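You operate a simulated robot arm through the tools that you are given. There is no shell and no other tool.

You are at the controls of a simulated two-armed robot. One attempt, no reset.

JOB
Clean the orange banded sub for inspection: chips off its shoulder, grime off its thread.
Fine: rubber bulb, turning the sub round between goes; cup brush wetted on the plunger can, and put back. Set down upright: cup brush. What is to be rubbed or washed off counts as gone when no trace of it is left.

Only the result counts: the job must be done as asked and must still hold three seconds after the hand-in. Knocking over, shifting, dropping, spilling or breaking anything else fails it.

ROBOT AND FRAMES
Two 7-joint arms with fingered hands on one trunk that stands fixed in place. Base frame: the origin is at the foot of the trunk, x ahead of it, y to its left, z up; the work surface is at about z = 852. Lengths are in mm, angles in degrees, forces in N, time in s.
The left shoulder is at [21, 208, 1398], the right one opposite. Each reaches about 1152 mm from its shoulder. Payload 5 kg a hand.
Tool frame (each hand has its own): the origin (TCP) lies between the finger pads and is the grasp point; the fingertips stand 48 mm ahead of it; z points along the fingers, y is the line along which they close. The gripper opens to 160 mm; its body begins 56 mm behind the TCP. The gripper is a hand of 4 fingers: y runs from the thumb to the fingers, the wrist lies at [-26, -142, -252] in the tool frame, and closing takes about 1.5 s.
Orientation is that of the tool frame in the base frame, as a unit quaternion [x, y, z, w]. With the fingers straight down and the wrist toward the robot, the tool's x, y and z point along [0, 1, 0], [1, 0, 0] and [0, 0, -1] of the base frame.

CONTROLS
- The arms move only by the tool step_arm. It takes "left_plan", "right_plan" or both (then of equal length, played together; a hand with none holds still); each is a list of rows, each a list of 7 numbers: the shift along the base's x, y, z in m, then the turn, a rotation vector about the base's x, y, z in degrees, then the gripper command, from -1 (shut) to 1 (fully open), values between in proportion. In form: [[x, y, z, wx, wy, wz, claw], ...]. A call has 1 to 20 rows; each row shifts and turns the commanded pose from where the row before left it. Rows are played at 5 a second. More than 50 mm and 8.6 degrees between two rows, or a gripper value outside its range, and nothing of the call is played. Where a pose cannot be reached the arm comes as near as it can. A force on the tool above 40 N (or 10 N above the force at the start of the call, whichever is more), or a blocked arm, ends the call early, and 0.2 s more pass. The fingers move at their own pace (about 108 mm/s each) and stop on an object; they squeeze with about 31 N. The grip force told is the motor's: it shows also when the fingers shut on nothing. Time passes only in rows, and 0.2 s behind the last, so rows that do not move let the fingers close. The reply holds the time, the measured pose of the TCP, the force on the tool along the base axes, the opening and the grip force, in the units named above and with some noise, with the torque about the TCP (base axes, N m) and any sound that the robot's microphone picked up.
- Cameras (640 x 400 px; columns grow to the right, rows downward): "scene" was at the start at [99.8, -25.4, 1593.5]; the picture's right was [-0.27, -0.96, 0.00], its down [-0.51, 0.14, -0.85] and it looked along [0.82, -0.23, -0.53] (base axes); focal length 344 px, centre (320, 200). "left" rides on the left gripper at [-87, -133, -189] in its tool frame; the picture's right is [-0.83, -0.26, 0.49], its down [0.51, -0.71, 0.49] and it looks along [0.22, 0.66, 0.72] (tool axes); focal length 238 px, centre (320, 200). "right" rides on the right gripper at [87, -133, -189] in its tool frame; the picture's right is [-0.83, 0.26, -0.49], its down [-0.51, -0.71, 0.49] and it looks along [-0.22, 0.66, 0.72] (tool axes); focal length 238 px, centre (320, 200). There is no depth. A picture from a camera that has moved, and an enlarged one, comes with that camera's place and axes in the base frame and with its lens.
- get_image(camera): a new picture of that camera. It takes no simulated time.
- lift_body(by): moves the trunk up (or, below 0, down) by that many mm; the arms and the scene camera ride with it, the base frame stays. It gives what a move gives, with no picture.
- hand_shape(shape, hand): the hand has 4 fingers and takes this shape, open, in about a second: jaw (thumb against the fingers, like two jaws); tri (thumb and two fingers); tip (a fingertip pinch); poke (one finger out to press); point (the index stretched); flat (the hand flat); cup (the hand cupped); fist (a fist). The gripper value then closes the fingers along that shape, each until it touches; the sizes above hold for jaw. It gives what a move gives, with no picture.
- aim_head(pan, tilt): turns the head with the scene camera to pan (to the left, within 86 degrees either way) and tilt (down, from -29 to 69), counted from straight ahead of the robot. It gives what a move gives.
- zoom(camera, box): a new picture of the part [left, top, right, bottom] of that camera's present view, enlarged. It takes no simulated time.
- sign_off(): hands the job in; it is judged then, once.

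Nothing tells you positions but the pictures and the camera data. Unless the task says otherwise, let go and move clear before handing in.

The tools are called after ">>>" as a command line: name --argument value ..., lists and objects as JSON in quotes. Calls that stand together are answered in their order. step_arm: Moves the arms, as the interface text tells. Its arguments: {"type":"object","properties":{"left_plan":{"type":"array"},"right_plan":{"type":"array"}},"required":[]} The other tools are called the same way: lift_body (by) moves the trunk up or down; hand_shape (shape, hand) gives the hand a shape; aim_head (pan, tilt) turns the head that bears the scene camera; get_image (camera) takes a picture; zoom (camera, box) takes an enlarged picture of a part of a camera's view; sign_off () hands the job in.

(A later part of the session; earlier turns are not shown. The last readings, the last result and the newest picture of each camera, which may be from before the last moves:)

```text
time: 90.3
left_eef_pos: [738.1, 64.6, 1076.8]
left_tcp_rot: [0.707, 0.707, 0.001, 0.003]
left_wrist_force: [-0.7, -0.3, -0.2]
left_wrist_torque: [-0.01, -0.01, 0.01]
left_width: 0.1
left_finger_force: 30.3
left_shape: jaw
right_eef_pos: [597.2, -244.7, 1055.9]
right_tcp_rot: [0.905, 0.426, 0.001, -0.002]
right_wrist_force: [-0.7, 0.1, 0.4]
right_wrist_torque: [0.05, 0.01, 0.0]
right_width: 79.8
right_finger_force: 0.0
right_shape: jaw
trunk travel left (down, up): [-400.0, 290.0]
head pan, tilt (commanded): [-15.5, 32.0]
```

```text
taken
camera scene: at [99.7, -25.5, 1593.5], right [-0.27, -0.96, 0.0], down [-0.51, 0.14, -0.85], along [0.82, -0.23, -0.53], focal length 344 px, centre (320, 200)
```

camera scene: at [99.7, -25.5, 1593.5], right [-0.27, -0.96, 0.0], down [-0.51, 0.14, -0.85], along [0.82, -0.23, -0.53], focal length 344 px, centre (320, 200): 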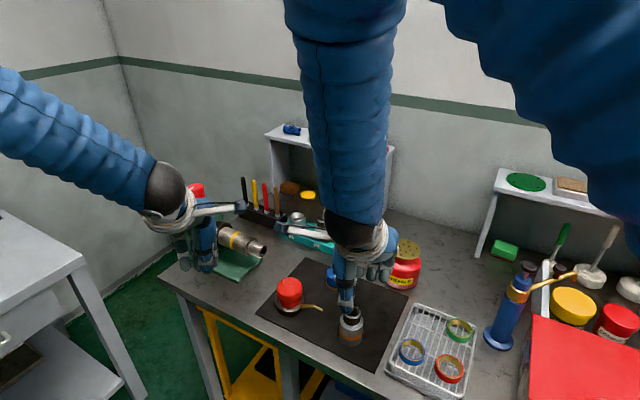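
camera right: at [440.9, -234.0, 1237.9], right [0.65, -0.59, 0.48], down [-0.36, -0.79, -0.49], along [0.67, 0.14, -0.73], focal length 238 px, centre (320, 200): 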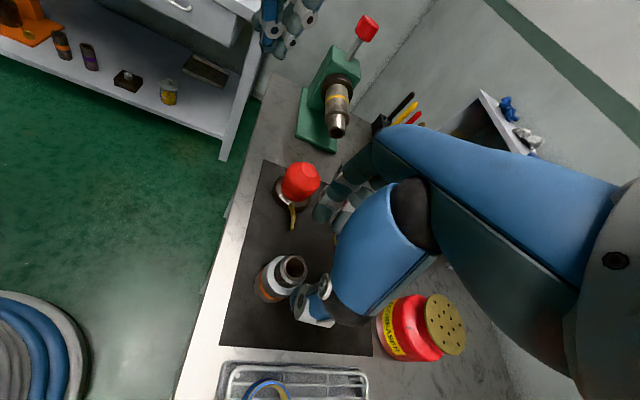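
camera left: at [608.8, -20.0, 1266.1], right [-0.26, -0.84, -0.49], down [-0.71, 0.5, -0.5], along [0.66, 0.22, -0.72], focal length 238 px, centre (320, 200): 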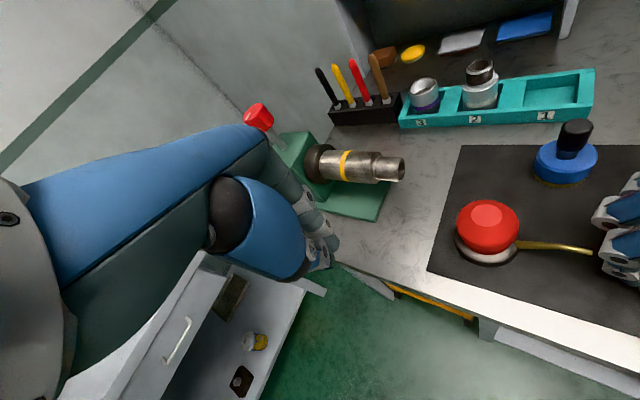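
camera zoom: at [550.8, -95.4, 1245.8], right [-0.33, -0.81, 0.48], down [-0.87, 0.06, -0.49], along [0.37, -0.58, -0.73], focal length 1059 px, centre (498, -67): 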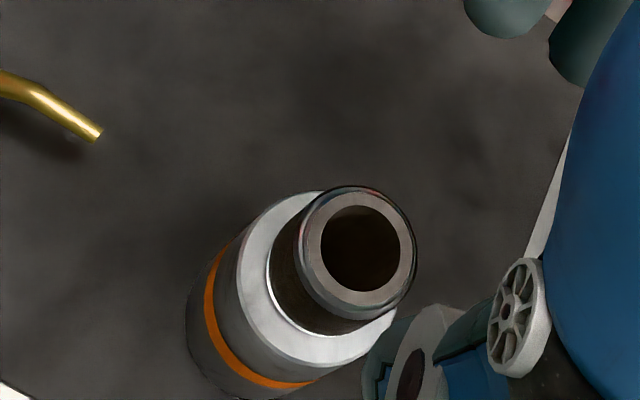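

>>> step_arm --right_plan '[[0, 0.0015, -0.03, 0, 0, 0, 0.0], [0, 0, -0.03, 0, 0, 0, 0.0], [0, 0, -0.03, 0, 0, 0, 0.0], [0, 0, -0.03, 0, 0, 0, 0.0], [0, 0, -0.025, 0, 0, 0, 0.0], [0, 0, 0, 0, 0, 0, 0.0], [0, 0, 0, 0, 0, 0, -1], [0, 0, 0, 0, 0, 0, -1], [0, 0, 0, 0, 0, 0, -1], [0, 0, 0, 0, 0, 0, -1]]'

>>> step_arm --right_plan '[[0, 0, 0.02, 0, 0, 0, -1], [0, 0, 0.02, 0, 0, 0, -1], [0, 0, 0.02, 0, 0, 0, -1], [0, 0, 0, 0, 0, 8, -1], [0, 0, 0, 0, 0, 8, -1], [0, 0, 0, 0, 0, 8, -1], [0, 0, 0, 0, 0, 8, -1], [0, 0, 0, 0, 0, 8, -1], [0, 0, 0, 0, 0, 8, -1], [0, 0, 0, 0, 0, 8, -1], [0, 0, 0, 0, 0, 8, -1], [0, 0, 0, 0, 0, 8, -1], [0, 0, 0, 0, 0, 8, -1], [0, 0, 0, 0, 0, 8, -1], [0, 0, 0, 0, 0, 8, -1], [0, 0, 0, 0, 0, 8, -1], [0, 0, 0, 0, 0, 8, -1], [0, 0, 0, 0, 0, 0, -1]]'

>>> zoom --camera "scene" --box '[260, 220, 400, 350]'

```text
time: 92.5
left_eef_pos: [739.5, 67.4, 1076.7]
left_tcp_rot: [0.707, 0.708, 0.0, 0.004]
left_wrist_force: [0.5, -0.2, 0.3]
left_wrist_torque: [-0.03, 0.02, 0.0]
left_width: 0.1
left_finger_force: 30.4
left_shape: jaw
right_eef_pos: [596.5, -243.8, 908.5]
right_tcp_rot: [0.905, 0.426, 0.001, -0.003]
right_wrist_force: [-1.1, -0.7, -0.3]
right_wrist_torque: [-0.01, -0.01, -0.03]
right_width: 45.6
right_finger_force: 31.2
right_shape: jaw
trunk travel left (down, up): [-400.0, 290.0]
head pan, tilt (commanded): [-15.5, 32.0]
```

```text
time: 96.3
left_eef_pos: [738.8, 66.1, 1076.7]
left_tcp_rot: [0.707, 0.707, 0.001, 0.004]
left_wrist_force: [0.5, 0.1, 0.2]
left_wrist_torque: [0.02, -0.02, 0.01]
left_width: 0.1
left_finger_force: 30.8
left_shape: jaw
right_eef_pos: [596.6, -243.7, 971.2]
right_tcp_rot: [0.152, 0.988, -0.003, -0.002]
right_wrist_force: [-0.9, 0.7, -3.4]
right_wrist_torque: [-0.02, -0.02, 0.02]
right_width: 45.5
right_finger_force: 31.3
right_shape: jaw
trunk travel left (down, up): [-400.0, 290.0]
head pan, tilt (commanded): [-15.5, 32.0]
```

```text
3.08 times, centred on (330, 285) of scene
camera zoom: at [99.7, -25.6, 1593.5], right [-0.27, -0.96, 0.0], down [-0.51, 0.14, -0.85], along [0.82, -0.23, -0.53], focal length 1060 px, centre (289, -62)
```

zoom: 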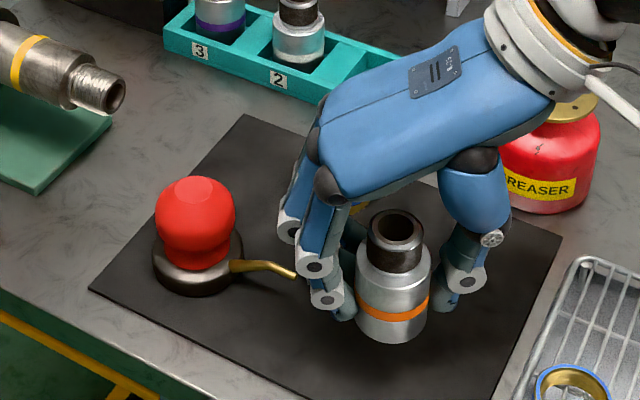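

>>> step_arm --right_plan '[[0, 0, -0.02, 0, 0, 0, -1], [0, 0, -0.02, 0, 0, 0, -1], [0, 0, -0.015, 0, 0, 0, -1], [0, 0, -0.003, 0, 0, 0, -1], [0, 0, -0.002, 0, 0, 0, -1], [0, 0, 0, 0, 0, 0, -1]]'

>>> zoom --camera "scene" --box '[310, 270, 380, 340]'

```text
time: 97.7
left_eef_pos: [738.7, 66.5, 1075.8]
left_tcp_rot: [0.707, 0.708, 0.001, 0.003]
left_wrist_force: [-0.5, -0.2, 0.0]
left_wrist_torque: [0.02, -0.04, 0.03]
left_width: 0.1
left_finger_force: 31.6
left_shape: jaw
right_eef_pos: [596.7, -243.5, 909.9]
right_tcp_rot: [0.152, 0.988, -0.001, -0.002]
right_wrist_force: [-0.1, -0.1, -3.0]
right_wrist_torque: [-0.02, 0.02, 0.0]
right_width: 45.2
right_finger_force: 31.3
right_shape: jaw
trunk travel left (down, up): [-400.0, 290.0]
head pan, tilt (commanded): [-15.5, 32.0]
```

```text
5.71 times, centred on (345, 305) of scene
camera zoom: at [100.0, -25.4, 1593.5], right [-0.27, -0.96, 0.0], down [-0.51, 0.14, -0.85], along [0.82, -0.23, -0.53], focal length 1968 px, centre (177, -400)
```

zoom: 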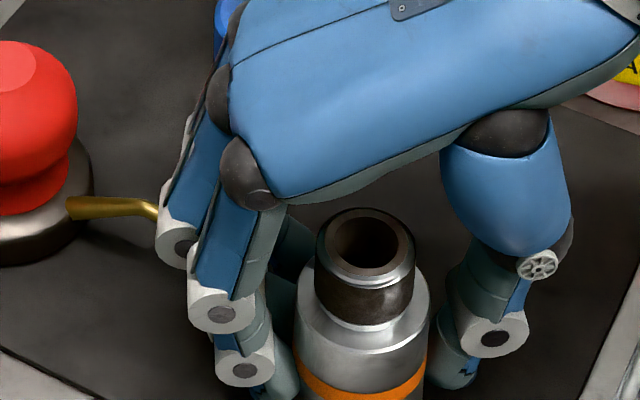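

The sub is still a hair above the mat (3 N of weight in hand). Lowering a bit more.

>>> step_arm --right_plan '[[0, 0, -0.001, 0, 0, 0, -1], [0, 0, -0.001, 0, 0, 0, -1], [0, 0, 0, 0, 0, 0, -1]]'

>>> get_image --camera "left"

>>> zoom --camera "left" --box '[540, 160, 640, 300]'

```text
time: 98.5
left_eef_pos: [739.1, 66.8, 1077.2]
left_tcp_rot: [0.707, 0.707, 0.001, 0.003]
left_wrist_force: [-0.3, -0.2, -0.9]
left_wrist_torque: [-0.01, 0.0, 0.0]
left_width: 0.1
left_finger_force: 31.0
left_shape: jaw
right_eef_pos: [596.6, -243.3, 908.2]
right_tcp_rot: [0.151, 0.989, -0.001, -0.003]
right_wrist_force: [0.0, 0.4, -3.1]
right_wrist_torque: [-0.01, -0.05, -0.03]
right_width: 45.2
right_finger_force: 30.9
right_shape: jaw
trunk travel left (down, up): [-400.0, 290.0]
head pan, tilt (commanded): [-15.5, 32.0]
```

```text
taken
camera left: at [606.9, -20.6, 1266.1], right [-0.26, -0.84, -0.49], down [-0.71, 0.5, -0.5], along [0.66, 0.22, -0.72], focal length 238 px, centre (320, 200)
```

left: 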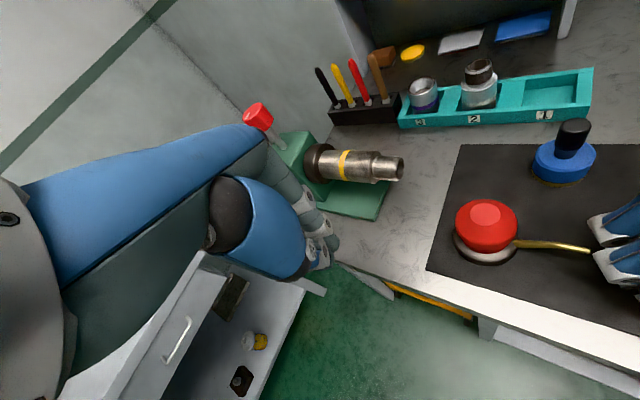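

```text
2.86 times, centred on (590, 230) of left
camera zoom: at [606.9, -20.6, 1266.1], right [-0.26, -0.84, -0.49], down [-0.71, 0.5, -0.5], along [0.66, 0.22, -0.72], focal length 681 px, centre (-451, 114)
```

zoom: 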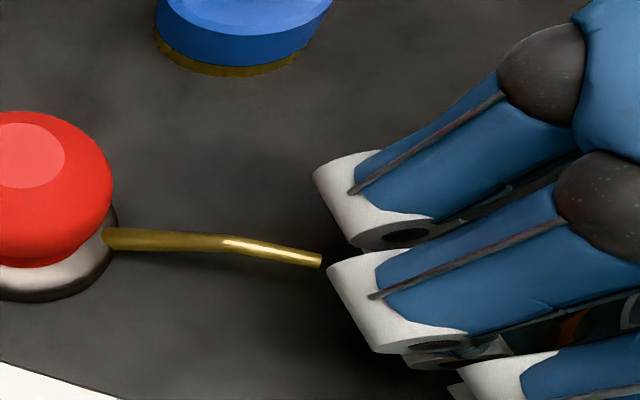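

>>> step_arm --right_plan '[[0, 0, -0.001, 0, 0, 0, -1], [0, 0, 0, 0, 0, 0, -1]]'

>>> step_arm --right_plan '[[0, 0, -0.001, 0, 0, 0, -1], [0, 0, 0, 0, 0, 0, -1]]'

>>> zoom --camera "scene" --box '[310, 270, 380, 360]'

```text
time: 99.1
left_eef_pos: [738.8, 66.6, 1076.4]
left_tcp_rot: [0.707, 0.707, 0.001, 0.003]
left_wrist_force: [-0.7, 0.4, 0.5]
left_wrist_torque: [0.03, 0.0, -0.03]
left_width: 0.0
left_finger_force: 31.2
left_shape: jaw
right_eef_pos: [596.8, -242.8, 908.2]
right_tcp_rot: [0.152, 0.988, -0.001, -0.002]
right_wrist_force: [-0.8, -3.8, 3.7]
right_wrist_torque: [0.02, 0.05, 0.0]
right_width: 45.5
right_finger_force: 31.1
right_shape: jaw
trunk travel left (down, up): [-400.0, 290.0]
head pan, tilt (commanded): [-15.5, 32.0]
```

```text
time: 99.7
left_eef_pos: [739.0, 67.2, 1077.0]
left_tcp_rot: [0.706, 0.708, 0.001, 0.002]
left_wrist_force: [0.0, 0.0, -0.9]
left_wrist_torque: [0.02, 0.0, 0.02]
left_width: 0.0
left_finger_force: 30.9
left_shape: jaw
right_eef_pos: [597.2, -242.8, 908.0]
right_tcp_rot: [0.152, 0.988, -0.003, -0.002]
right_wrist_force: [-2.3, -5.5, 12.9]
right_wrist_torque: [-0.16, 0.09, 0.03]
right_width: 45.6
right_finger_force: 31.1
right_shape: jaw
trunk travel left (down, up): [-400.0, 290.0]
head pan, tilt (commanded): [-15.5, 32.0]
```

```text
4.44 times, centred on (345, 315) of scene
camera zoom: at [98.9, -25.7, 1593.6], right [-0.27, -0.96, 0.0], down [-0.51, 0.14, -0.85], along [0.82, -0.23, -0.53], focal length 1530 px, centre (209, -311)
```

zoom: 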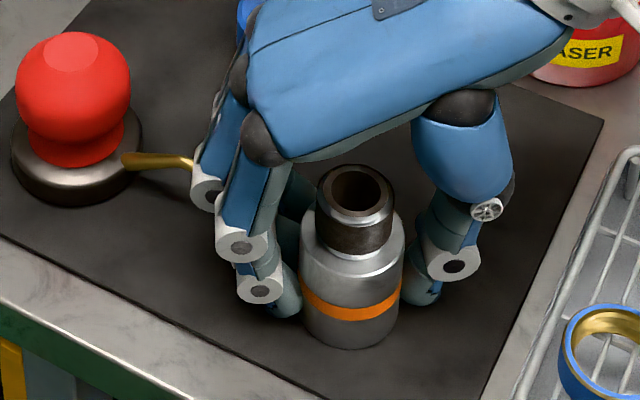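

The sub is firmly on the mat. Release slightly and rise, then withdraw.

>>> step_arm --right_plan '[[0, 0, 0.0015, 0, 0, 0, -1], [0, 0, 0, 0, 0, 0, -0.3], [0, 0, 0, 0, 0, 0, -0.27], [0, 0, 0, 0, 0, 0, -0.27], [0, 0, 0.005, 0, 0, 0, -0.27], [0, 0, 0.02, 0, 0, 0, -0.27], [0, 0, 0.03, 0, 0, 0, -0.27], [0, 0, 0.04, 0, 0, 0, -0.27], [0, 0, 0.04, 0, 0, 0, 0.0], [0, -0.03, 0.02, 0, 0, 0, 0.0], [0, -0.04, 0.02, 0, 0, 0, 0.0], [0, -0.04, 0.01, 0, 0, 0, 0.0], [-0.005, -0.04, 0, 0, 0, 0, 0.0], [-0.005, -0.03, 0, 0, 0, 0, 0.0], [0, 0, 0, 0, 0, 0, 0.0]]'

>>> step_arm --left_plan '[[0, -0.045, 0, 0, 0, 0, -1], [0, -0.045, 0, 0, 0, 0, -1], [0, -0.045, -0.01, 0, 0, 0, -1], [-0.001, -0.035, -0.02, 0, 0, 0, -1], [0, -0.015, -0.03, 0, 0, 0, -1], [0, 0, -0.015, 0, 0, 0, -1], [0, 0, 0, 0, 0, 0, -1]]'

>>> zoom --camera "left" --box '[480, 300, 600, 400]'

>>> zoom --camera "scene" --box '[240, 220, 380, 350]'

```text
time: 102.9
left_eef_pos: [738.4, 66.7, 1076.3]
left_tcp_rot: [0.706, 0.708, 0.001, 0.003]
left_wrist_force: [0.0, 0.7, -0.2]
left_wrist_torque: [-0.02, 0.02, 0.0]
left_width: 0.0
left_finger_force: 31.6
left_shape: jaw
right_eef_pos: [588.9, -424.6, 1094.6]
right_tcp_rot: [0.152, 0.988, -0.001, -0.002]
right_wrist_force: [-0.3, -0.1, 0.4]
right_wrist_torque: [-0.03, 0.0, -0.01]
right_width: 79.5
right_finger_force: 0.1
right_shape: jaw
trunk travel left (down, up): [-400.0, 290.0]
head pan, tilt (commanded): [-15.5, 32.0]
```

```text
time: 104.5
left_eef_pos: [737.3, -117.8, 1003.0]
left_tcp_rot: [0.707, 0.708, 0.001, 0.004]
left_wrist_force: [-0.7, 0.4, 0.1]
left_wrist_torque: [0.01, -0.02, -0.01]
left_width: 0.0
left_finger_force: 31.1
left_shape: jaw
right_eef_pos: [589.2, -425.6, 1094.8]
right_tcp_rot: [0.153, 0.988, -0.001, -0.001]
right_wrist_force: [0.2, -0.6, -0.2]
right_wrist_torque: [0.0, 0.0, -0.03]
right_width: 79.8
right_finger_force: 0.1
right_shape: jaw
trunk travel left (down, up): [-400.0, 290.0]
head pan, tilt (commanded): [-15.5, 32.0]
```

```text
4.00 times, centred on (540, 350) of left
camera zoom: at [605.3, -204.8, 1192.3], right [-0.26, -0.84, -0.49], down [-0.71, 0.5, -0.5], along [0.66, 0.22, -0.72], focal length 953 px, centre (-560, -400)
```

zoom: 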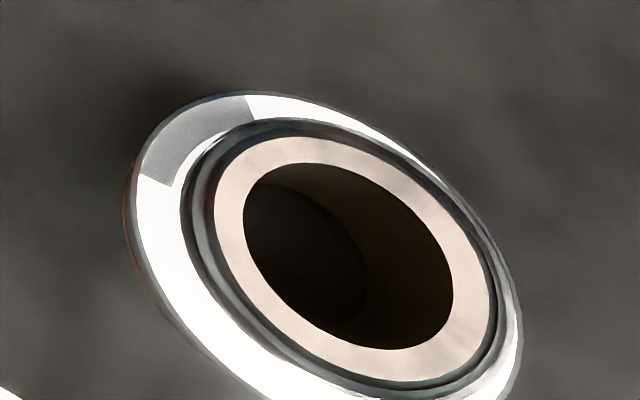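

```text
3.08 times, centred on (310, 285) of scene
camera zoom: at [99.7, -25.7, 1593.5], right [-0.27, -0.96, 0.0], down [-0.51, 0.14, -0.85], along [0.82, -0.23, -0.53], focal length 1060 px, centre (351, -62)
```

zoom: 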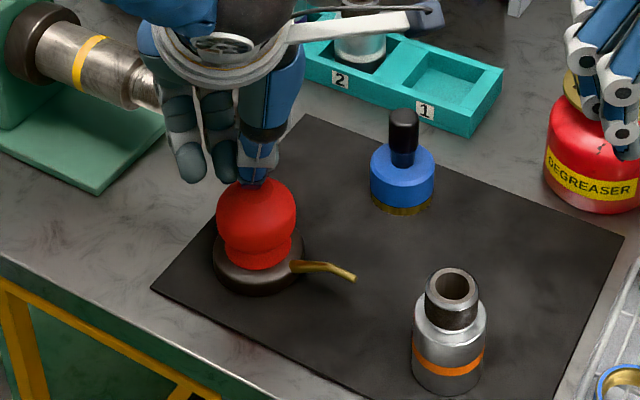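

Exactly one frosted sector remains and it faces the nozzle. Pressing again.

>>> step_arm --left_plan '[[0.001, -0.001, -0.024, 0, 0, 0, -1], [0, 0, 0, 0, 0, 0, -1], [0, 0, 0.012, 0, 0, 0, -1], [0, 0, 0.012, 0, 0, 0, -1], [0, 0, 0, 0, 0, 0, -1], [0, 0, 0, 0, 0, 0, -1], [0, 0, -0.024, 0, 0, 0, -1], [0, 0, 0, 0, 0, 0, -1]]'

>>> zoom --camera "left" --box '[480, 300, 600, 400]'

>>> zoom --camera "scene" --box '[330, 298, 370, 328]'

```text
time: 106.3
left_eef_pos: [739.0, -117.8, 979.0]
left_tcp_rot: [0.707, 0.707, 0.002, 0.003]
left_wrist_force: [-3.5, 1.7, 13.7]
left_wrist_torque: [0.02, 0.04, 0.04]
left_width: 0.2
left_finger_force: 31.2
left_shape: jaw
right_eef_pos: [588.6, -424.5, 1093.9]
right_tcp_rot: [0.151, 0.988, -0.002, -0.001]
right_wrist_force: [-0.1, 0.9, 0.2]
right_wrist_torque: [0.05, 0.06, -0.01]
right_width: 79.9
right_finger_force: 0.0
right_shape: jaw
trunk travel left (down, up): [-400.0, 290.0]
head pan, tilt (commanded): [-15.5, 32.0]
```

```text
4.00 times, centred on (540, 350) of left
camera zoom: at [604.9, -206.1, 1168.7], right [-0.25, -0.84, -0.49], down [-0.71, 0.5, -0.5], along [0.66, 0.22, -0.72], focal length 953 px, centre (-560, -400)
```

zoom: 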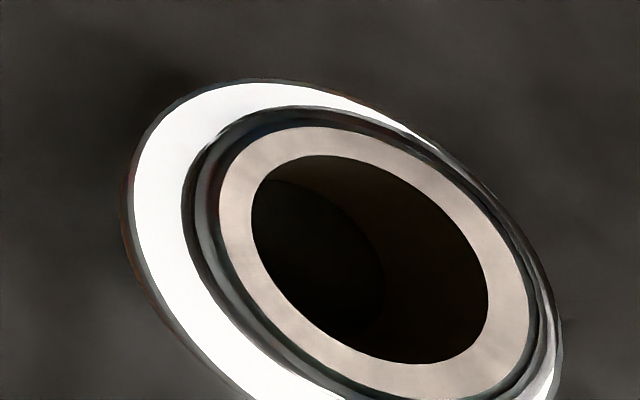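

```text
13.33 times, centred on (350, 313) of scene
camera zoom: at [98.8, -25.4, 1593.7], right [-0.27, -0.96, 0.0], down [-0.51, 0.14, -0.85], along [0.82, -0.23, -0.53], focal length 4591 px, centre (-80, -1307)
```

zoom: 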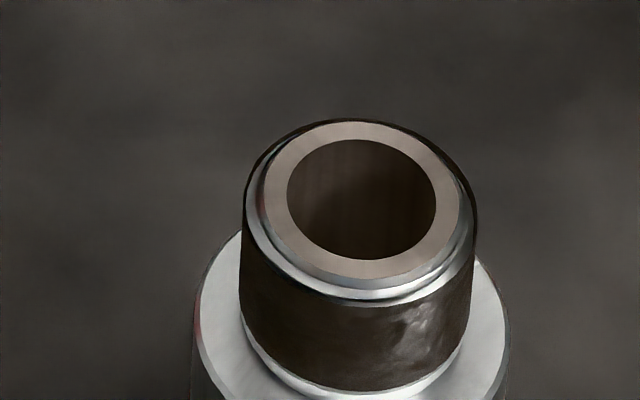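

The shoulder is now clean all round as far as I can see. Next comes the cup brush: I'll retreat the left hand and bring the right hand above the brush at about (775, -260).

>>> step_arm --left_plan '[[0, 0, 0.025, 0, 0, 0, -1], [0, 0.01, 0.04, 0, 0, 0, -1], [0, 0.04, 0.025, 0, 0, 0, -1], [0, 0.045, 0.01, 0, 0, 0, -1], [0, 0.045, 0, 0, 0, 0, -1], [0, 0.045, 0, 0, 0, 0, -1]]'

>>> step_arm --right_plan '[[0.02, 0.018, 0.0, 0, 0, -7, 0.0], [0.028, 0.025, 0.0, 0, 0, -7, 0.0], [0.028, 0.025, 0.0, 0, 0, -7, 0.0], [0.028, 0.025, 0, 0, 0, -7, 0.0], [0.028, 0.025, 0, 0, 0, -7, 0.0], [0.028, 0.025, 0, 0, 0, -7, 0.0], [0.026, 0.022, 0, 0, 0, -7, 0.0], [0, 0, 0, 0, 0, 0, 0.0]]'

>>> get_image --camera "right"

>>> get_image --camera "scene"

```text
time: 107.7
left_eef_pos: [736.9, 67.8, 1079.8]
left_tcp_rot: [0.708, 0.706, 0.0, 0.004]
left_wrist_force: [-0.2, -0.2, 0.1]
left_wrist_torque: [0.05, -0.03, -0.03]
left_width: 0.0
left_finger_force: 30.9
left_shape: jaw
right_eef_pos: [588.8, -423.2, 1095.8]
right_tcp_rot: [0.152, 0.988, -0.002, -0.002]
right_wrist_force: [0.0, 0.2, 0.2]
right_wrist_torque: [-0.11, -0.06, -0.04]
right_width: 79.9
right_finger_force: 0.1
right_shape: jaw
trunk travel left (down, up): [-400.0, 290.0]
head pan, tilt (commanded): [-15.5, 32.0]
```

```text
time: 109.5
left_eef_pos: [736.6, 65.2, 1080.7]
left_tcp_rot: [0.707, 0.707, 0.002, 0.003]
left_wrist_force: [0.4, -1.3, 0.9]
left_wrist_torque: [0.15, -0.03, 0.01]
left_width: 0.0
left_finger_force: 31.2
left_shape: jaw
right_eef_pos: [775.0, -259.6, 1093.1]
right_tcp_rot: [0.549, 0.836, 0.0, -0.003]
right_wrist_force: [-0.9, -0.7, -0.7]
right_wrist_torque: [0.12, 0.0, 0.03]
right_width: 79.6
right_finger_force: 0.0
right_shape: jaw
trunk travel left (down, up): [-400.0, 290.0]
head pan, tilt (commanded): [-15.5, 32.0]
```

```text
taken
camera right: at [618.5, -235.0, 1282.9], right [0.57, -0.67, 0.48], down [-0.45, -0.74, -0.49], along [0.69, 0.06, -0.73], focal length 238 px, centre (320, 200)
```

right: 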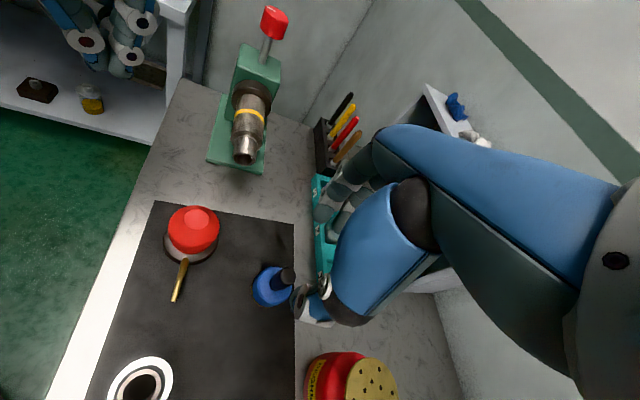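

```text
taken
camera scene: at [99.2, -27.5, 1593.5], right [-0.27, -0.96, 0.0], down [-0.51, 0.14, -0.85], along [0.82, -0.23, -0.53], focal length 344 px, centre (320, 200)
```

scene: 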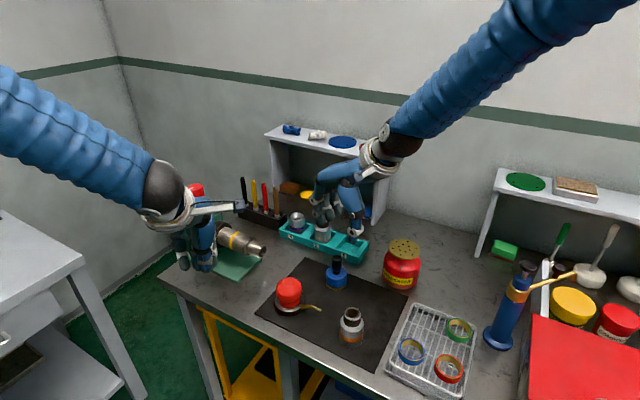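

The hand is over the brush. I'll zoom to pin down the brush handle.

>>> zoom --camera "right" --box '[230, 245, 330, 325]'

>>> zoom --camera "scene" --box '[300, 235, 380, 305]'

>>> zoom --camera "right" --box '[90, 340, 190, 400]'

```text
5.00 times, centred on (280, 285) of right
camera zoom: at [618.5, -235.0, 1282.9], right [0.57, -0.67, 0.48], down [-0.45, -0.74, -0.49], along [0.69, 0.06, -0.73], focal length 1192 px, centre (520, -225)
```

zoom: 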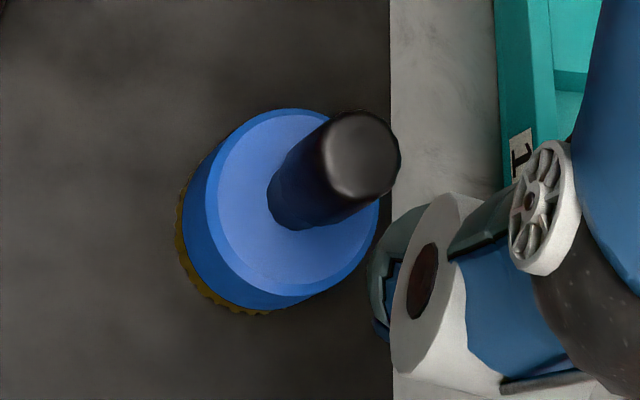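

```text
5.71 times, centred on (340, 270) of scene
camera zoom: at [99.2, -27.5, 1593.5], right [-0.27, -0.96, 0.0], down [-0.51, 0.14, -0.85], along [0.82, -0.23, -0.53], focal length 1968 px, centre (206, -200)
```

zoom: 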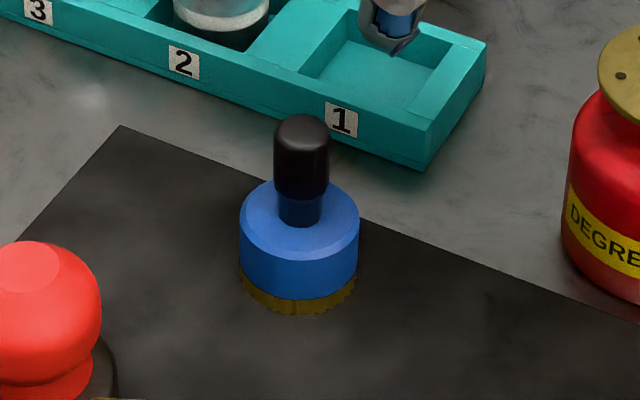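

```text
6.40 times, centred on (140, 370) of right
camera zoom: at [618.5, -235.0, 1282.9], right [0.57, -0.67, 0.48], down [-0.45, -0.74, -0.49], along [0.69, 0.06, -0.73], focal length 1525 px, centre (1472, -888)
```

zoom: 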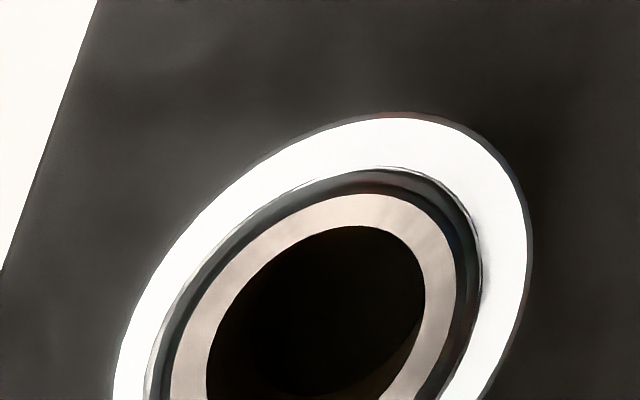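

The shoulder looks uniformly bright. The brush handle (about 27 mm thick, top z ≈ 961) is at roughly (778, -264); I'll align and descend to grip it above the cup.

>>> step_arm --right_plan '[[0.003, -0.0045, -0.02, 0, 0, 0, 0.0], [0, 0, -0.03, 0, 0, 0, 0.0], [0, 0, -0.03, 0, 0, 0, 0.0], [0, 0, -0.03, 0, 0, 0, 0.0], [0, 0, -0.02, 0, 0, 0, 0.0], [0, 0, 0, 0, 0, 0, 0.0]]'

>>> get_image --camera "right"

>>> zoom --camera "scene" --box '[290, 200, 410, 300]'

>>> zoom --camera "left" --box '[480, 80, 640, 200]'

```text
time: 110.9
left_eef_pos: [737.9, 68.0, 1080.3]
left_tcp_rot: [0.706, 0.708, 0.0, 0.003]
left_wrist_force: [-0.5, -0.6, -0.1]
left_wrist_torque: [0.02, -0.04, 0.01]
left_width: 0.2
left_finger_force: 31.4
left_shape: jaw
right_eef_pos: [777.4, -263.6, 962.3]
right_tcp_rot: [0.548, 0.837, -0.001, -0.002]
right_wrist_force: [-0.4, -0.6, 0.9]
right_wrist_torque: [0.01, -0.01, 0.02]
right_width: 79.8
right_finger_force: 0.1
right_shape: jaw
trunk travel left (down, up): [-400.0, 290.0]
head pan, tilt (commanded): [-15.5, 32.0]
```

```text
taken
camera right: at [622.2, -237.6, 1152.1], right [0.57, -0.66, 0.48], down [-0.45, -0.75, -0.49], along [0.69, 0.06, -0.73], focal length 238 px, centre (320, 200)
```

right: 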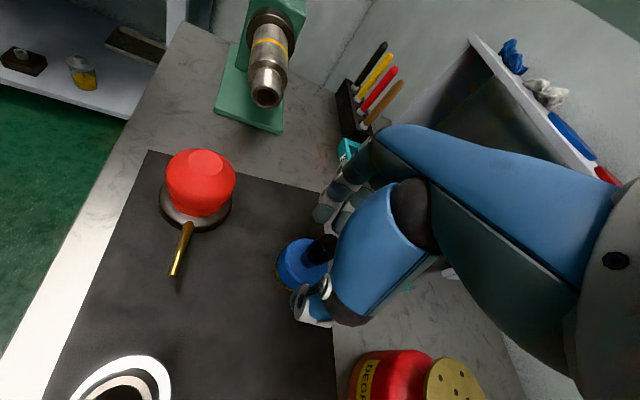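

```text
4.00 times, centred on (350, 250) of scene
camera zoom: at [99.6, -25.4, 1593.6], right [-0.27, -0.96, 0.0], down [-0.51, 0.14, -0.85], along [0.82, -0.23, -0.53], focal length 1377 px, centre (200, 0)
```

zoom: 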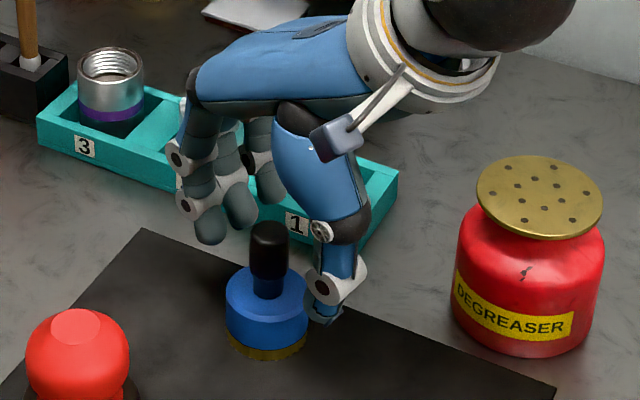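

```text
3.33 times, centred on (560, 140) of left
camera zoom: at [605.1, -18.7, 1270.0], right [-0.26, -0.84, -0.49], down [-0.71, 0.5, -0.5], along [0.66, 0.22, -0.72], focal length 794 px, centre (-480, 400)
```

zoom: 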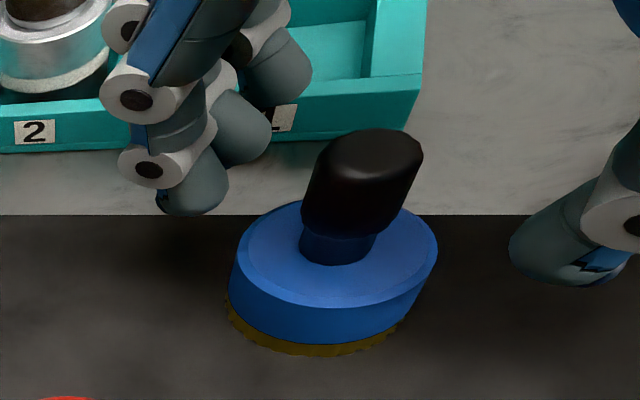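

The handle sits between thumb and fingers, and the tray parts behind are well away. Lowering 11 mm more and closing.

>>> step_arm --right_plan '[[0, 0, -0.011, 0, 0, 0, 0.0], [0, 0, 0, 0, 0, 0, -0.3], [0, 0, 0, 0, 0, 0, -0.5], [0, 0, 0, 0, 0, 0, -1], [0, 0, 0, 0, 0, 0, -1], [0, 0, 0, 0, 0, 0, -1], [0, 0, 0, 0, 0, 0, -1]]'

>>> zoom --camera "scene" --box '[290, 200, 410, 300]'

>>> zoom --camera "left" --box '[480, 80, 640, 200]'

```text
time: 112.5
left_eef_pos: [738.7, 68.4, 1081.3]
left_tcp_rot: [0.707, 0.708, 0.001, 0.003]
left_wrist_force: [-0.6, -0.5, -0.1]
left_wrist_torque: [-0.02, 0.0, -0.01]
left_width: 0.0
left_finger_force: 30.8
left_shape: jaw
right_eef_pos: [776.0, -264.3, 952.1]
right_tcp_rot: [0.548, 0.837, -0.001, -0.002]
right_wrist_force: [0.7, 1.3, -0.3]
right_wrist_torque: [0.0, -0.03, 0.01]
right_width: 17.6
right_finger_force: 30.9
right_shape: jaw
trunk travel left (down, up): [-400.0, 290.0]
head pan, tilt (commanded): [-15.5, 32.0]
```

```text
4.00 times, centred on (350, 250) of scene
camera zoom: at [100.0, -25.3, 1593.5], right [-0.27, -0.96, 0.0], down [-0.51, 0.14, -0.85], along [0.82, -0.23, -0.53], focal length 1377 px, centre (200, 0)
```

zoom: 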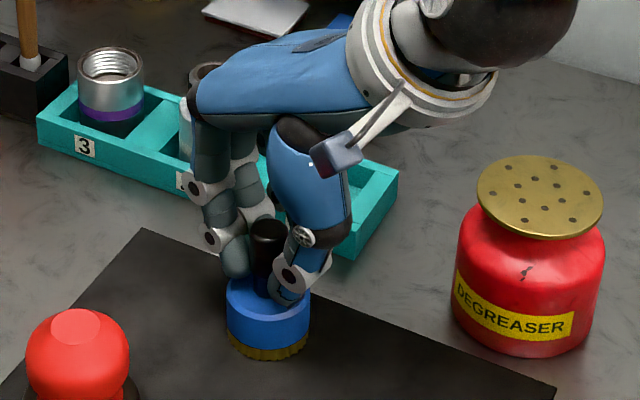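

```text
3.33 times, centred on (560, 140) of left
camera zoom: at [605.4, -18.6, 1269.8], right [-0.26, -0.84, -0.49], down [-0.71, 0.5, -0.5], along [0.66, 0.22, -0.72], focal length 794 px, centre (-480, 400)
```

zoom: 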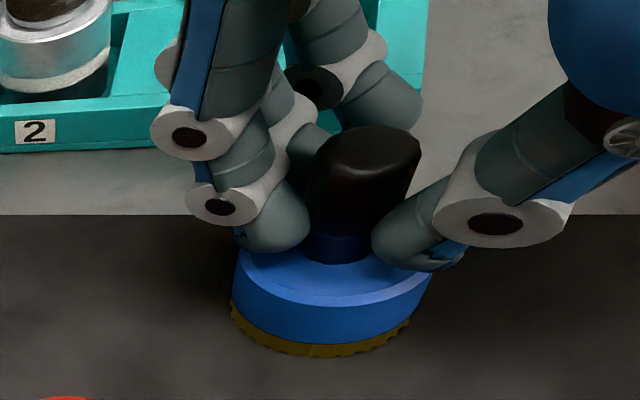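

The brush is gripped (original grasp pose: about (776, -264, 952), yaw 23°). I'll lift it and carry it over the degreaser plunger can.

>>> step_arm --right_plan '[[0, 0, 0.02, 0, 0, 0, -1], [0, 0, 0.04, 0, 0, 0, -1], [0, 0, 0.045, 0, 0, 0, -1], [0, 0, 0.045, 0, 0, 0, -1], [-0.003, -0.035, 0.008, 0, 0, 0, -1], [-0.004, -0.04, 0, 0, 0, 0, -1], [-0.004, -0.04, 0, 0, 0, 0, -1], [-0.004, -0.04, 0, 0, 0, 0, -1], [-0.004, -0.036, 0, 0, 0, 0, -1], [0, 0, 0, 0, 0, 0, -1]]'

>>> get_image --camera "scene"

>>> zoom --camera "scene" --box '[340, 180, 460, 300]'

>>> get_image --camera "right"

```text
time: 114.7
left_eef_pos: [739.1, 69.6, 1079.2]
left_tcp_rot: [0.707, 0.707, 0.0, 0.002]
left_wrist_force: [-0.1, 0.7, 0.3]
left_wrist_torque: [-0.06, 0.02, -0.01]
left_width: 0.0
left_finger_force: 31.3
left_shape: jaw
right_eef_pos: [758.3, -451.8, 1109.1]
right_tcp_rot: [0.548, 0.837, -0.001, -0.003]
right_wrist_force: [0.3, 0.7, -0.8]
right_wrist_torque: [-0.07, 0.01, 0.01]
right_width: 18.1
right_finger_force: 31.3
right_shape: jaw
trunk travel left (down, up): [-400.0, 290.0]
head pan, tilt (commanded): [-15.5, 32.0]
```

```text
taken
camera scene: at [100.6, -24.3, 1593.5], right [-0.27, -0.96, 0.0], down [-0.51, 0.14, -0.85], along [0.82, -0.23, -0.53], focal length 344 px, centre (320, 200)
```

scene: 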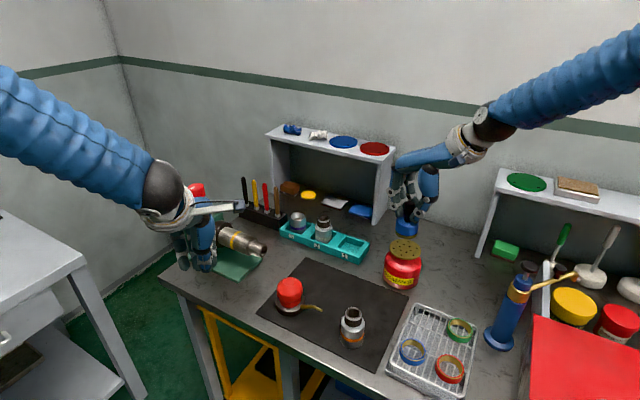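

```text
3.33 times, centred on (400, 240) of scene
camera zoom: at [100.6, -24.3, 1593.5], right [-0.27, -0.96, 0.0], down [-0.51, 0.14, -0.85], along [0.82, -0.23, -0.53], focal length 1148 px, centre (53, 67)
```

zoom: 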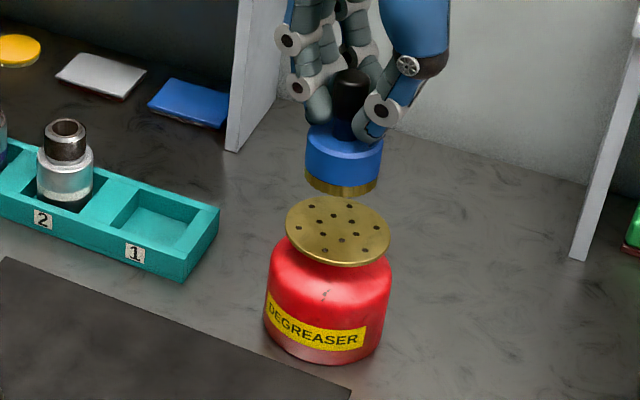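

```text
taken
camera right: at [603.8, -425.9, 1299.5], right [0.57, -0.66, 0.48], down [-0.45, -0.75, -0.49], along [0.68, 0.06, -0.73], focal length 238 px, centre (320, 200)
```

right: 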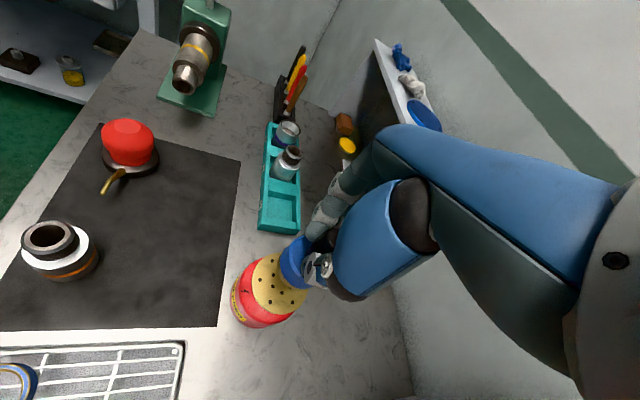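

The brush hangs just above the plate. Small alignment, then lower until it touches the plate.

>>> step_arm --right_plan '[[-0.0025, -0.003, -0.02, 0, 0, 0, -1], [0, 0, -0.02, 0, 0, 0, -1], [0, 0, -0.005, 0, 0, 0, -1], [0, 0, -0.003, 0, 0, 0, -1], [0, 0, -0.003, 0, 0, 0, -1], [0, 0, 0, 0, 0, 0, -1]]'

>>> zoom --camera "scene" --box '[340, 180, 460, 300]'

```text
time: 116.1
left_eef_pos: [737.1, 67.4, 1080.1]
left_tcp_rot: [0.707, 0.707, 0.001, 0.004]
left_wrist_force: [0.7, -0.3, -0.6]
left_wrist_torque: [-0.02, 0.04, 0.02]
left_width: 0.0
left_finger_force: 31.3
left_shape: jaw
right_eef_pos: [754.2, -456.5, 1059.7]
right_tcp_rot: [0.548, 0.837, -0.001, -0.003]
right_wrist_force: [0.1, 0.0, -1.3]
right_wrist_torque: [0.0, 0.0, 0.02]
right_width: 18.0
right_finger_force: 31.4
right_shape: jaw
trunk travel left (down, up): [-400.0, 290.0]
head pan, tilt (commanded): [-15.5, 32.0]
```

```text
3.33 times, centred on (400, 240) of scene
camera zoom: at [100.0, -25.5, 1593.5], right [-0.27, -0.96, 0.0], down [-0.51, 0.14, -0.85], along [0.82, -0.23, -0.53], focal length 1148 px, centre (53, 67)
```

zoom: 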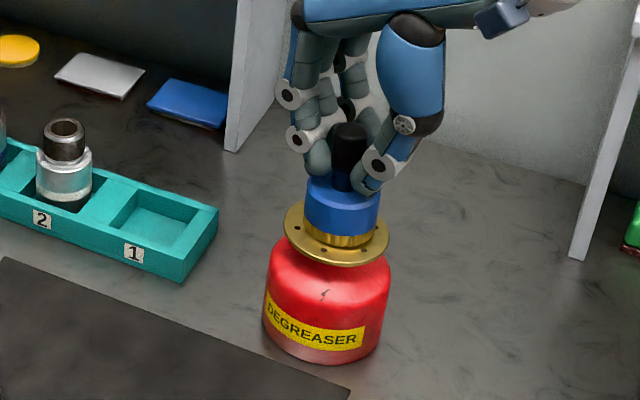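

>>> step_arm --right_plan '[[0, 0, -0.002, 0, 0, 0, -1], [0, 0, -0.002, 0, 0, 0, -1], [0, 0, -0.002, 0, 0, 0, -1], [0, 0, -0.002, 0, 0, 0, -1], [0, 0, 0, 0, 0, 0, -1]]'

>>> zoom --camera "scene" --box '[370, 220, 440, 290]'

```text
time: 117.3
left_eef_pos: [738.2, 69.2, 1080.2]
left_tcp_rot: [0.706, 0.708, 0.0, 0.003]
left_wrist_force: [0.5, 0.1, -0.8]
left_wrist_torque: [-0.01, -0.02, 0.02]
left_width: 0.0
left_finger_force: 31.2
left_shape: jaw
right_eef_pos: [754.1, -456.5, 1051.2]
right_tcp_rot: [0.548, 0.836, 0.0, -0.002]
right_wrist_force: [-0.5, -0.2, 1.0]
right_wrist_torque: [-0.03, 0.02, 0.01]
right_width: 18.1
right_finger_force: 30.8
right_shape: jaw
trunk travel left (down, up): [-400.0, 290.0]
head pan, tilt (commanded): [-15.5, 32.0]
```

```text
5.71 times, centred on (405, 255) of scene
camera zoom: at [99.8, -25.5, 1593.5], right [-0.27, -0.96, 0.0], down [-0.51, 0.14, -0.85], along [0.82, -0.23, -0.53], focal length 1968 px, centre (-166, -114)
```

zoom: 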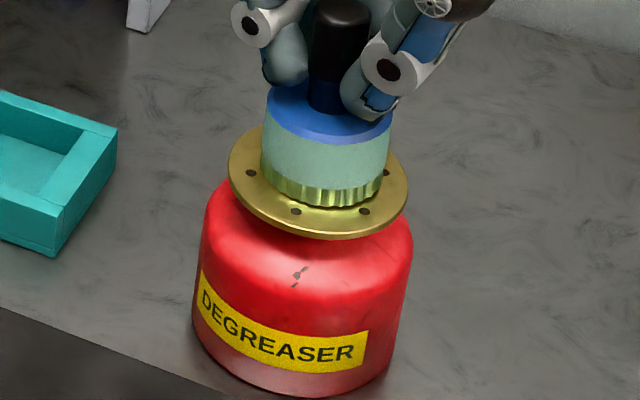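

The brush has turned pale green and wet on touching the plate. I'll press a bit further, a couple of times, to load it well.

>>> step_arm --right_plan '[[0, 0, -0.003, 0, 0, 0, -1], [0, 0, -0.003, 0, 0, 0, -1], [0, 0, 0, 0, 0, 0, -1]]'

>>> zoom --camera "scene" --box '[370, 220, 440, 290]'

```text
time: 118.1
left_eef_pos: [736.7, 68.4, 1079.9]
left_tcp_rot: [0.706, 0.708, 0.001, 0.003]
left_wrist_force: [0.4, -0.2, 0.1]
left_wrist_torque: [0.03, -0.01, -0.01]
left_width: 0.0
left_finger_force: 30.8
left_shape: jaw
right_eef_pos: [755.9, -456.6, 1046.0]
right_tcp_rot: [0.549, 0.836, 0.0, -0.002]
right_wrist_force: [-1.0, -0.6, 9.0]
right_wrist_torque: [0.04, -0.14, -0.03]
right_width: 17.8
right_finger_force: 30.7
right_shape: jaw
trunk travel left (down, up): [-400.0, 290.0]
head pan, tilt (commanded): [-15.5, 32.0]
```

```text
5.71 times, centred on (405, 255) of scene
camera zoom: at [99.1, -25.1, 1593.6], right [-0.27, -0.96, 0.0], down [-0.51, 0.14, -0.85], along [0.82, -0.23, -0.53], focal length 1968 px, centre (-166, -114)
```

zoom: 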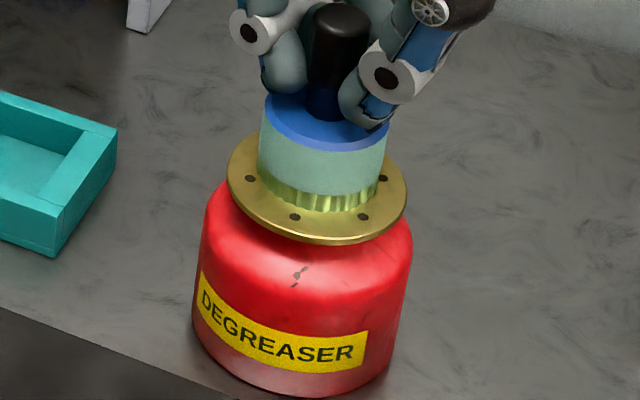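

The plate has bottomed at about 9 N and the brush is well wetted. I'll lift off and carry it above the sub.

>>> step_arm --right_plan '[[0, 0, 0.01, 0, 0, 0, -1], [0, 0, 0.03, 0, 0, 0, -1], [0, 0, 0.03, 0, 0, 0, -1], [-0.025, 0.033, 0, 0, 0, 0, -1], [-0.025, 0.035, 0, 0, 0, 0, -1], [-0.027, 0.036, 0, 0, 0, 0, -1], [-0.027, 0.036, 0, 0, 0, 0, -1], [-0.027, 0.036, 0, 0, 0, 0, -1], [-0.027, 0.036, 0, 0, 0, 0, -1], [0, 0, 0, 0, 0, 0, -1]]'

>>> get_image --camera "right"

>>> zoom --camera "scene" --box '[300, 240, 400, 350]'

>>> get_image --camera "left"

```text
time: 120.3
left_eef_pos: [737.9, 65.7, 1080.0]
left_tcp_rot: [0.707, 0.707, 0.001, 0.001]
left_wrist_force: [0.4, -1.3, -0.4]
left_wrist_torque: [0.1, 0.04, 0.02]
left_width: 0.0
left_finger_force: 30.7
left_shape: jaw
right_eef_pos: [596.2, -246.2, 1114.6]
right_tcp_rot: [0.548, 0.836, 0.0, -0.003]
right_wrist_force: [0.9, -0.5, -0.3]
right_wrist_torque: [0.09, 0.03, 0.03]
right_width: 17.9
right_finger_force: 31.2
right_shape: jaw
trunk travel left (down, up): [-400.0, 290.0]
head pan, tilt (commanded): [-15.5, 32.0]
```

```text
taken
camera right: at [441.8, -221.5, 1304.1], right [0.57, -0.66, 0.48], down [-0.45, -0.75, -0.49], along [0.68, 0.06, -0.73], focal length 238 px, centre (320, 200)
```

right: 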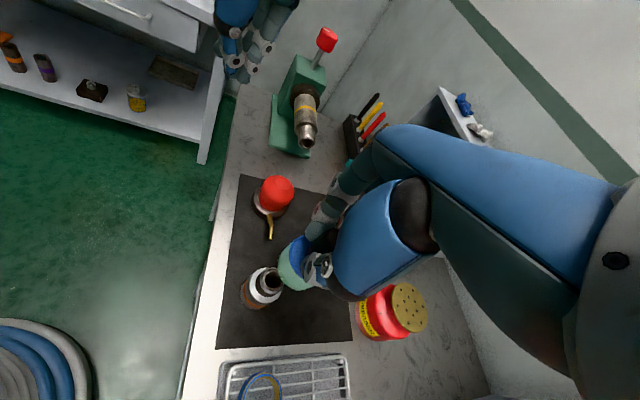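

```text
3.64 times, centred on (350, 295) of scene
camera zoom: at [100.6, -27.3, 1593.4], right [-0.27, -0.96, 0.0], down [-0.51, 0.14, -0.85], along [0.82, -0.23, -0.53], focal length 1252 px, centre (211, -146)
```

zoom: 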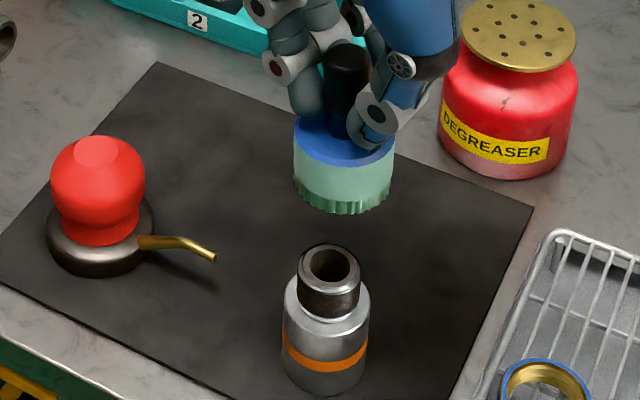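

```text
taken
camera left: at [605.8, -20.5, 1269.5], right [-0.26, -0.84, -0.49], down [-0.71, 0.51, -0.49], along [0.66, 0.22, -0.72], focal length 238 px, centre (320, 200)
```

left: 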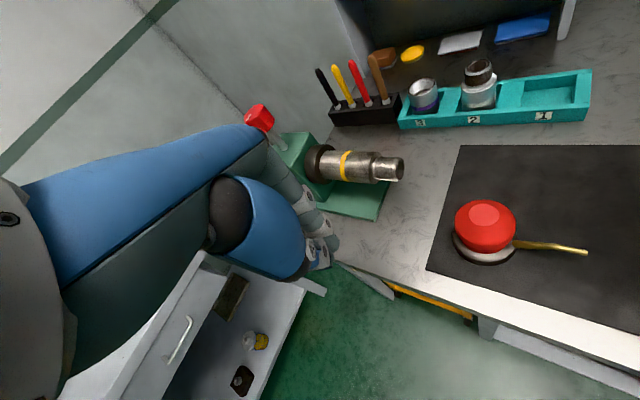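

The brush is above the sub. I'll shift about 3 mm in y and lower to just above the pin to check alignment from the cameras.

>>> step_arm --right_plan '[[0, 0.003, -0.02, 0, 0, 0, -1], [0, 0, -0.02, 0, 0, 0, -1], [0, 0, -0.01, 0, 0, 0, -1], [0, 0, 0, 0, 0, 0, -1]]'

>>> zoom --camera "scene" --box '[320, 260, 390, 340]'

>>> zoom --camera "right" --box '[210, 200, 350, 320]'

```text
time: 121.3
left_eef_pos: [737.3, 66.5, 1080.3]
left_tcp_rot: [0.707, 0.707, 0.001, 0.002]
left_wrist_force: [0.7, -0.5, 0.0]
left_wrist_torque: [0.0, 0.0, -0.01]
left_width: 0.3
left_finger_force: 30.9
left_shape: jaw
right_eef_pos: [596.9, -242.1, 1065.2]
right_tcp_rot: [0.548, 0.836, -0.001, -0.002]
right_wrist_force: [0.3, -0.2, -2.1]
right_wrist_torque: [0.02, 0.02, -0.03]
right_width: 17.7
right_finger_force: 31.6
right_shape: jaw
trunk travel left (down, up): [-400.0, 290.0]
head pan, tilt (commanded): [-15.5, 32.0]
```

```text
5.00 times, centred on (355, 300) of scene
camera zoom: at [100.2, -25.7, 1593.5], right [-0.27, -0.96, 0.0], down [-0.51, 0.14, -0.85], along [0.82, -0.23, -0.53], focal length 1722 px, centre (145, -300)
```

zoom: 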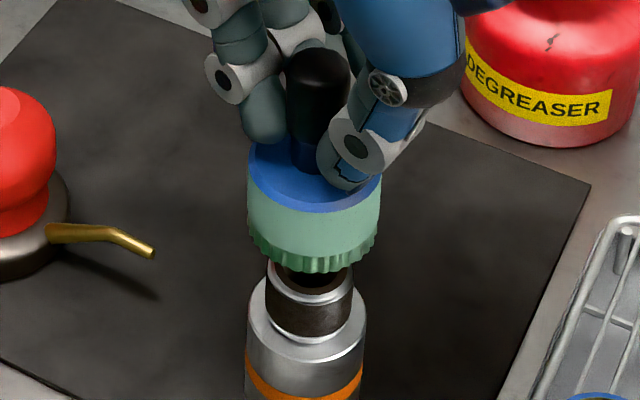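

```text
3.33 times, centred on (280, 260) of right
camera zoom: at [441.8, -216.6, 1255.0], right [0.57, -0.66, 0.48], down [-0.45, -0.75, -0.49], along [0.68, 0.06, -0.73], focal length 794 px, centre (453, 0)
```

zoom: 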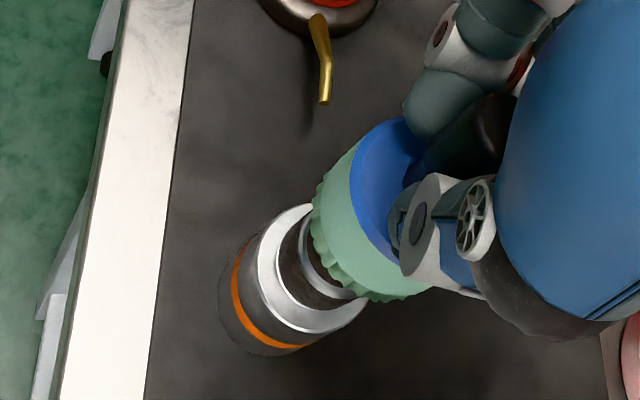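

The brush looks well centred over the pin. Lowering gently in small steps while watching the force.

>>> step_arm --right_plan '[[0, 0, -0.003, 0, 0, 0, -1], [0, 0, -0.003, 0, 0, 0, -1], [0, 0, -0.003, 0, 0, 0, -1], [0, 0, -0.002, 0, 0, 0, -1], [0, 0, -0.002, 0, 0, 0, -1], [0, 0, -0.002, 0, 0, 0, -1], [0, 0, 0, 0, 0, 0, -1]]'

>>> zoom --camera "scene" --box '[320, 260, 390, 340]'

>>> zoom --camera "right" --box '[210, 200, 350, 320]'

```text
time: 122.9
left_eef_pos: [738.3, 68.6, 1080.6]
left_tcp_rot: [0.706, 0.708, 0.001, 0.003]
left_wrist_force: [0.2, -0.3, 0.4]
left_wrist_torque: [-0.04, 0.0, -0.01]
left_width: 0.0
left_finger_force: 30.9
left_shape: jaw
right_eef_pos: [595.2, -242.4, 1052.4]
right_tcp_rot: [0.549, 0.836, 0.0, -0.004]
right_wrist_force: [-0.5, -0.1, -1.2]
right_wrist_torque: [0.01, 0.0, 0.0]
right_width: 17.7
right_finger_force: 31.4
right_shape: jaw
trunk travel left (down, up): [-400.0, 290.0]
head pan, tilt (commanded): [-15.5, 32.0]
```

```text
5.00 times, centred on (355, 300) of scene
camera zoom: at [99.8, -25.4, 1593.5], right [-0.27, -0.96, 0.0], down [-0.51, 0.14, -0.85], along [0.82, -0.23, -0.53], focal length 1722 px, centre (145, -300)
```

zoom: 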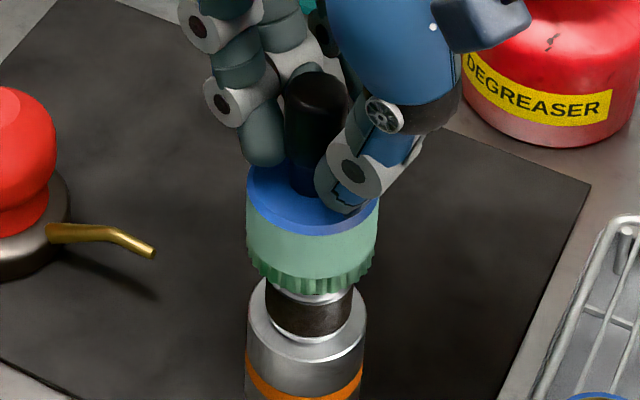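

```text
3.33 times, centred on (280, 260) of right
camera zoom: at [441.6, -216.2, 1240.7], right [0.57, -0.66, 0.48], down [-0.45, -0.75, -0.49], along [0.68, 0.06, -0.73], focal length 794 px, centre (453, 0)
```

zoom: 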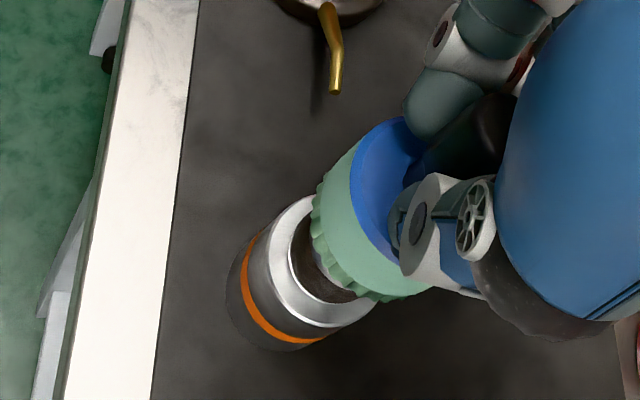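

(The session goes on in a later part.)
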